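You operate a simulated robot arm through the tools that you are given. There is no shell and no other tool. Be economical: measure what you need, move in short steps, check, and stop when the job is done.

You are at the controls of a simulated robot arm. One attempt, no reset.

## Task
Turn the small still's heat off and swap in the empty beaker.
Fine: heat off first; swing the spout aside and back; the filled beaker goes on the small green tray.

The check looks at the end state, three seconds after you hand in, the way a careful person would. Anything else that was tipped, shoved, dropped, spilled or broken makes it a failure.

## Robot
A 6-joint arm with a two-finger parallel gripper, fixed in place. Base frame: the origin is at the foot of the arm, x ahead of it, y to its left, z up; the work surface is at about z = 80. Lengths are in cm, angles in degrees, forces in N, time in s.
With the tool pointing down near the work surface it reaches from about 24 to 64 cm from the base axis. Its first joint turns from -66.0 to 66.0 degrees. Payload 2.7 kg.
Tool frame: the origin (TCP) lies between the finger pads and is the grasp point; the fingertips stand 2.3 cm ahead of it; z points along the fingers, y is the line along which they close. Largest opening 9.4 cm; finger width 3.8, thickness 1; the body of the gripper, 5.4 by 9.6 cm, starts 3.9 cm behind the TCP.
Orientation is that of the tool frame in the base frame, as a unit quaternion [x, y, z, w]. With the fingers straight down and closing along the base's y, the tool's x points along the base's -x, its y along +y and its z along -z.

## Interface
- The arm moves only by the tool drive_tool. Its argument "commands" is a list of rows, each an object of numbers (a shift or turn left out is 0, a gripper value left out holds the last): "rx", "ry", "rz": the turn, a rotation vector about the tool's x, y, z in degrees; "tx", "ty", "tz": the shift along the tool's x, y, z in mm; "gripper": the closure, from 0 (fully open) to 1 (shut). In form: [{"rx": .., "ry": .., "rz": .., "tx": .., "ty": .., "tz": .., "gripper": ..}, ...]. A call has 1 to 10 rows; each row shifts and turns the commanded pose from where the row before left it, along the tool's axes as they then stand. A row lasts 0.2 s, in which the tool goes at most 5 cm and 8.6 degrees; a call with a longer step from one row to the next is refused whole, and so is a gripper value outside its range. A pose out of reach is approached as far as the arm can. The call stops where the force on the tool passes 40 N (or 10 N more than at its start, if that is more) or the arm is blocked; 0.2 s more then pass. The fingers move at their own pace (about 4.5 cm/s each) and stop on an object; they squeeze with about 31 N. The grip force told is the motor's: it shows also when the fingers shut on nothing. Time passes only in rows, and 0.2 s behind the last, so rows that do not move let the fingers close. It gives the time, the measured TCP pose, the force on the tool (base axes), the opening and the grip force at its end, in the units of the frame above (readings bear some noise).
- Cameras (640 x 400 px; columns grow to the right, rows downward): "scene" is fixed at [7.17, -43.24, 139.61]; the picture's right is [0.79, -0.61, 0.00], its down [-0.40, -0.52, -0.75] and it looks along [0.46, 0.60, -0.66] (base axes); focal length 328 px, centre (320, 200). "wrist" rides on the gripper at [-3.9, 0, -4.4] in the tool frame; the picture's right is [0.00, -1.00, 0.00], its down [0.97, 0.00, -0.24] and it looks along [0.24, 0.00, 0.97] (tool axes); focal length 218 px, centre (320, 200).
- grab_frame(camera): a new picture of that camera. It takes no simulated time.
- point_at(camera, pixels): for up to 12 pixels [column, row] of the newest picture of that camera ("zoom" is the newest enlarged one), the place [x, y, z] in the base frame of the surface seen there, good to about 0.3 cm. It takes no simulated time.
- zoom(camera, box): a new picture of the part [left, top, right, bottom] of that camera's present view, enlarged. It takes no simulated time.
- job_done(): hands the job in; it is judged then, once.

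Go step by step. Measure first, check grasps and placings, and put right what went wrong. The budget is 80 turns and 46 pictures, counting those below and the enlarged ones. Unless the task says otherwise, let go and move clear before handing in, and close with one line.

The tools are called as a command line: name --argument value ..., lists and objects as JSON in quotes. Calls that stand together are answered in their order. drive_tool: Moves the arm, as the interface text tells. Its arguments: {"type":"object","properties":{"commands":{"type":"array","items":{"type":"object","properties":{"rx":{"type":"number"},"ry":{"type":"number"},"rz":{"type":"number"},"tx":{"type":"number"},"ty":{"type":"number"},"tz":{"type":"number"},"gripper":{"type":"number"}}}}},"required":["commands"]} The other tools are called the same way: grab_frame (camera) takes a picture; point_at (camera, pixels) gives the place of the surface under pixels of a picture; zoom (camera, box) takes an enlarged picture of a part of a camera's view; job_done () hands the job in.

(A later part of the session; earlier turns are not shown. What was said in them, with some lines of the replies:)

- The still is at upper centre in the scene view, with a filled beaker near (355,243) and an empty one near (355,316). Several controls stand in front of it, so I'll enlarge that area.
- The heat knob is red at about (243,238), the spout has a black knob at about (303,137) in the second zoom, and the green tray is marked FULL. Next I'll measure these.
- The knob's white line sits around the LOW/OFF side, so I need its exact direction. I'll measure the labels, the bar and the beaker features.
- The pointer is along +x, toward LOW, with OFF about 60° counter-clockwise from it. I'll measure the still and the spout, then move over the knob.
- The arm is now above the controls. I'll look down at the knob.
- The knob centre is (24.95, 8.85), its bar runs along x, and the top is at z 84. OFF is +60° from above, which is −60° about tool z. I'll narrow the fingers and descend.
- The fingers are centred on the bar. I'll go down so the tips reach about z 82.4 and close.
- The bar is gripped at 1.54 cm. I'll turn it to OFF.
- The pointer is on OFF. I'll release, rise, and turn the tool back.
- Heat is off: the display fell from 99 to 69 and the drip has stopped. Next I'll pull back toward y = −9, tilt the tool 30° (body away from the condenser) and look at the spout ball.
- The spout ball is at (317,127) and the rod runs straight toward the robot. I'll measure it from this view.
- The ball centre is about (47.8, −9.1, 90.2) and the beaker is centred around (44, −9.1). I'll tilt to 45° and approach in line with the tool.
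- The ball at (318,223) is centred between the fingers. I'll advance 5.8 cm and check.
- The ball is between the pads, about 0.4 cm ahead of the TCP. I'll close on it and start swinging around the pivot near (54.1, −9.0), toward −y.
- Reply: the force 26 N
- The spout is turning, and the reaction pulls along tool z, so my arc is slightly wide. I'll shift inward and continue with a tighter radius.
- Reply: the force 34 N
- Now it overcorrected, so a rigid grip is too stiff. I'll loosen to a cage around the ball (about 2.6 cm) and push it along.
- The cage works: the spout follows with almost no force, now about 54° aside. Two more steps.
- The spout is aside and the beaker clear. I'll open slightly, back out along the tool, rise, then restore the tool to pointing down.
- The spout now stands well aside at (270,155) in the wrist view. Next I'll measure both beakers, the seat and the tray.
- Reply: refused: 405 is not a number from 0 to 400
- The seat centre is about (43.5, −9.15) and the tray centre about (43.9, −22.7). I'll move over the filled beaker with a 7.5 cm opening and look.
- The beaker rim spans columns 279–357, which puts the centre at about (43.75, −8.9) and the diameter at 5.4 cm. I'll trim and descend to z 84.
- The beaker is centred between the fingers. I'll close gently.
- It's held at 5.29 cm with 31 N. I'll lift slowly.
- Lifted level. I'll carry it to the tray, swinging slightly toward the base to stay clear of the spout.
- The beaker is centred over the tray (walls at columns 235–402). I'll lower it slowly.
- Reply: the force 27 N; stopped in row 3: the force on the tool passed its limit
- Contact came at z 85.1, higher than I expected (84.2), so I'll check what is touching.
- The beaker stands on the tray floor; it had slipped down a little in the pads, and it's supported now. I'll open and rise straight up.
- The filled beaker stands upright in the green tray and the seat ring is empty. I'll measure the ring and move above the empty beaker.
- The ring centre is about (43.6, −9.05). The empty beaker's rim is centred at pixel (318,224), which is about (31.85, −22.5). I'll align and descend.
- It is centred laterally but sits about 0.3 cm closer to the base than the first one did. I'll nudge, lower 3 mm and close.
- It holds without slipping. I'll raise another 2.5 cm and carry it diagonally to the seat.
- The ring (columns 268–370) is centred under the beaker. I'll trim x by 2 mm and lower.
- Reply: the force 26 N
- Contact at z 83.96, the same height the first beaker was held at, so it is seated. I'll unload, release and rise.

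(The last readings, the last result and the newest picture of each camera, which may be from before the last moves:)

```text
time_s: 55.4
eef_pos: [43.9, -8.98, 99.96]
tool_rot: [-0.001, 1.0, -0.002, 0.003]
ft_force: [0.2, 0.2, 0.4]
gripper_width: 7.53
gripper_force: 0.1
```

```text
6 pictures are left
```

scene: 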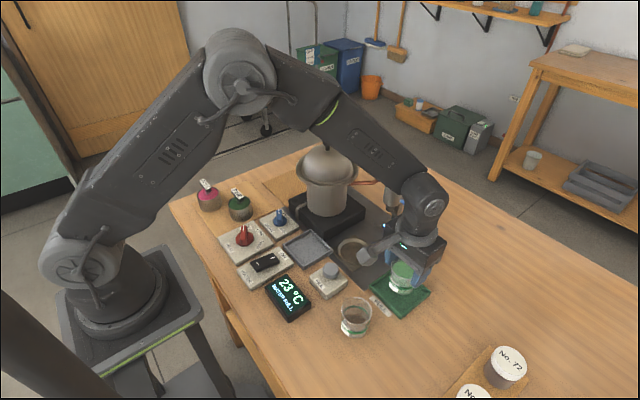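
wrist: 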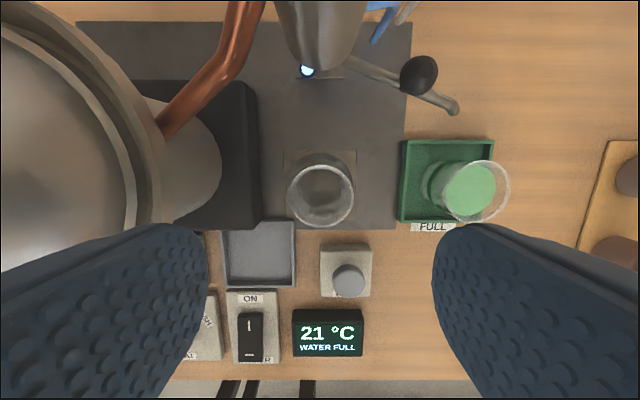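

The empty beaker is seated and the spout is still aside with its ball at (418,75). I'll retrace my earlier path back to the spout knob.

drive_tool --commands '[{"tz": -40}, {"tz": -33}, {"ty": -36, "gripper": 0.6}, {"ty": -36}, {"ty": -35}, {"tx": -25}, {"tx": -24}, {}]'

drive_tool --commands '[{"ry": -7.5}, {"ry": -7.5}, {"ry": -7.5}, {"ry": -7.5}, {"ry": -7.5}, {"ry": -7.5}, {}]'

drive_tool --commands '[{"rx": -5.83, "rz": -5.83}, {"rx": -5.83, "rz": -5.83}, {"rx": -5.83, "rz": -5.83}, {"rx": -5.83, "rz": -5.83}, {"rx": -5.83, "rz": -5.83}, {"rx": -5.83, "rz": -5.83}, {"rx": -5.83, "rz": -5.83}, {"rx": -5.83, "rz": -5.83}, {}]'

```text
time_s: 57.2
eef_pos: [48.43, -19.6, 107.41]
tool_rot: [-0.001, 1.0, -0.002, 0.003]
ft_force: [0.5, 0.9, 0.4]
gripper_width: 3.76
gripper_force: 0.1
```

```text
time_s: 58.8
eef_pos: [48.49, -19.84, 107.31]
tool_rot: [-0.001, 0.922, -0.002, 0.388]
ft_force: [-0.5, -0.2, -0.2]
gripper_width: 3.77
gripper_force: 0.1
```

```text
time_s: 60.8
eef_pos: [48.55, -19.7, 107.31]
tool_rot: [-0.506, 0.773, 0.206, 0.323]
ft_force: [-0.1, -0.6, 0.0]
gripper_width: 3.75
gripper_force: 0.1
```

The pose matches the earlier one within 3 mm. I'll trim, descend to the pre-grasp and look.

drive_tool --commands '[{"ty": -2, "tx": 30, "tz": 30}, {"tx": 30, "tz": 30}, {"tx": 18, "tz": 18}, {"tz": 35}, {}]'

grab_frame --camera "wrist"

```text
time_s: 62.0
eef_pos: [49.68, -17.64, 93.66]
tool_rot: [-0.505, 0.774, 0.205, 0.323]
ft_force: [1.0, -0.3, -0.3]
gripper_width: 3.76
gripper_force: 0.1
```

```text
5 pictures are left
```

wrist: 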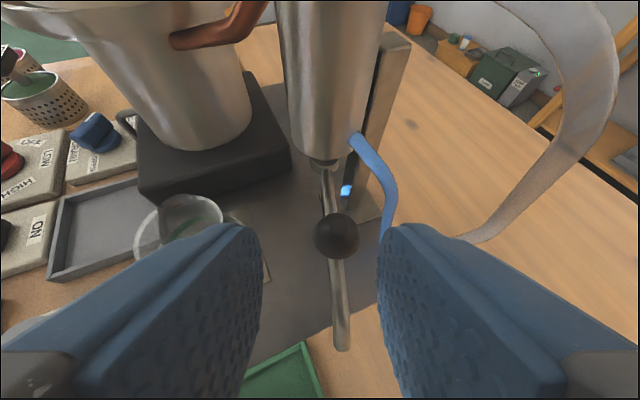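

The ball is at column 337, about 0.8 cm toward the right finger. I'll shift to centre, then advance 4.2 cm.

drive_tool --commands '[{"ty": -7}, {"tz": 20}, {"tz": 21}, {"gripper": 0.72}, {}]'

grab_frame --camera "wrist"

```text
time_s: 63.2
eef_pos: [51.7, -15.25, 90.99]
tool_rot: [-0.505, 0.774, 0.205, 0.323]
ft_force: [0.3, 0.1, -1.1]
gripper_width: 2.64
gripper_force: 0.0
```

```text
4 pictures are left
```

wrist: 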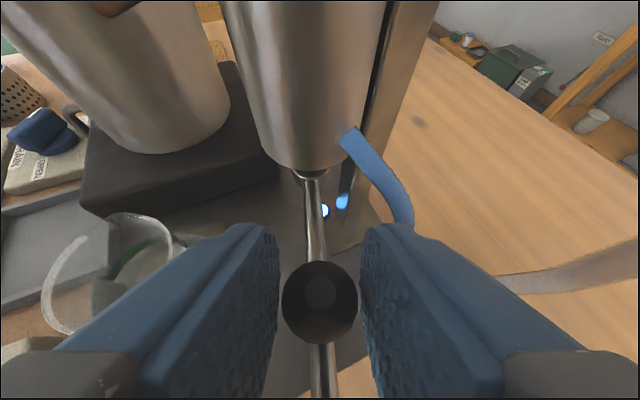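

The ball is caged. I'll swing it back in 6° steps, reversing the earlier arc.

drive_tool --commands '[{"rx": 4.24, "rz": 4.24, "ty": 6.6, "tx": -0.25, "tz": 0.25}, {"rx": 4.24, "rz": 4.24, "ty": 6.6, "tx": -0.25, "tz": 0.25}, {"rx": 4.24, "rz": 4.24, "ty": 6.6, "tx": -0.25, "tz": 0.25}, {"rx": 4.24, "rz": 4.24, "ty": 6.6, "tx": -0.25, "tz": 0.25}, {"rx": 4.24, "rz": 4.24, "ty": 6.6, "tx": -0.25, "tz": 0.25}, {}]'

```text
time_s: 64.6
eef_pos: [49.04, -13.2, 90.97]
tool_rot: [-0.286, 0.878, 0.116, 0.366]
ft_force: [0.4, 0.6, 0.7]
gripper_width: 2.61
gripper_force: 0.1
```

It's following freely. Six more steps with slightly larger lateral shifts to end at yaw 0.

drive_tool --commands '[{"rx": 4.24, "rz": 4.24, "ty": 7.2, "tx": -0.25, "tz": 0.25}, {"rx": 4.24, "rz": 4.24, "ty": 7.2, "tx": -0.25, "tz": 0.25}, {"rx": 4.24, "rz": 4.24, "ty": 7.2, "tx": -0.25, "tz": 0.25}, {"rx": 4.24, "rz": 4.24, "ty": 7.2, "tx": -0.25, "tz": 0.25}, {"rx": 4.24, "rz": 4.24, "ty": 7.2, "tx": -0.25, "tz": 0.25}, {"rx": 4.24, "rz": 4.24, "ty": 7.2, "tx": -0.25, "tz": 0.25}, {}]'

```text
time_s: 66.2
eef_pos: [47.76, -9.14, 90.8]
tool_rot: [-0.001, 0.922, -0.002, 0.386]
ft_force: [0.3, 1.1, 0.0]
gripper_width: 2.63
gripper_force: 0.0
```

I'm back at the starting pose. I'll close to just over the ball's diameter to centre it at y ≈ −9.08, then check.

drive_tool --commands '[{"ty": 0.7, "gripper": 0.765}, {}, {}]'

grab_frame --camera "wrist"

```text
time_s: 67.0
eef_pos: [47.74, -9.02, 90.95]
tool_rot: [-0.001, 0.922, -0.002, 0.386]
ft_force: [0.1, -0.4, -0.5]
gripper_width: 2.19
gripper_force: 0.0
```

```text
3 pictures are left
```

wrist: 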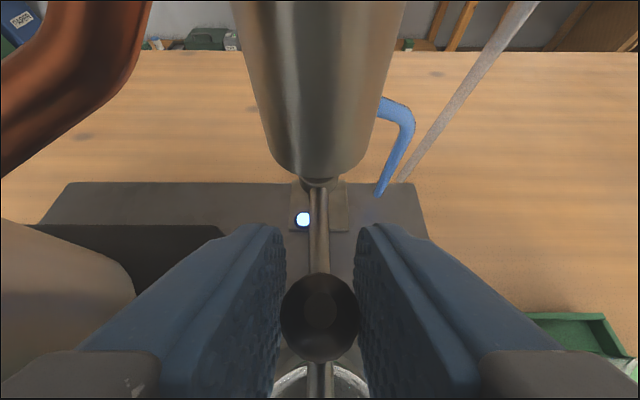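

The rod is straight along the tool axis and the rim is centred beneath it. I'll open, back out along the tool axis and move clear.

drive_tool --commands '[{"gripper": 0.6}, {}, {"tz": -30}, {"tz": -45}, {"tz": -45}, {"tz": -45}, {"tz": -40}, {}]'

grab_frame --camera "wrist"

zoom --camera "scene" --box '[215, 180, 435, 320]'

```text
time_s: 68.8
eef_pos: [33.09, -8.92, 105.23]
tool_rot: [-0.001, 0.923, -0.002, 0.386]
ft_force: [0.8, 0.1, 0.1]
gripper_width: 3.75
gripper_force: 0.1
```

```text
2 pictures are left
```

wrist: 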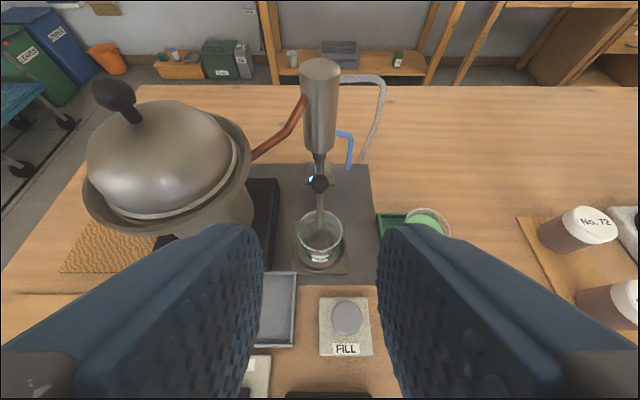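

```text
2.86 times, centred on (325, 250) of scene
```

zoom: 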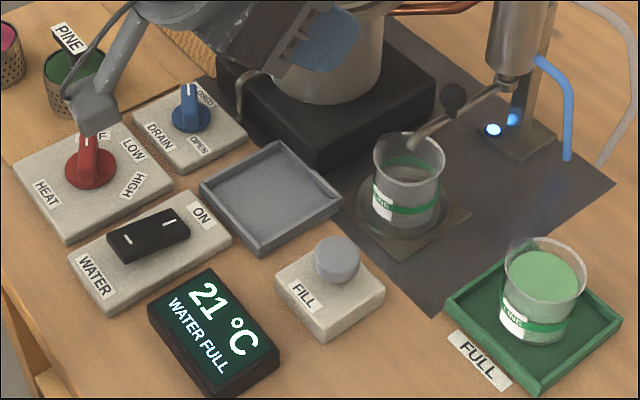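

The last views show the heat knob on OFF with the display down to 21 °C. The empty beaker is in the seat under the returned spout, the filled one is upright in the green tray, and the gripper is open and clear. I'll hand in.

job_done

```text
The job is handed in.
```

The heat was turned off first, the spout swung aside and back, the filled beaker is on the small green tray, and the empty beaker is in place under the spout.
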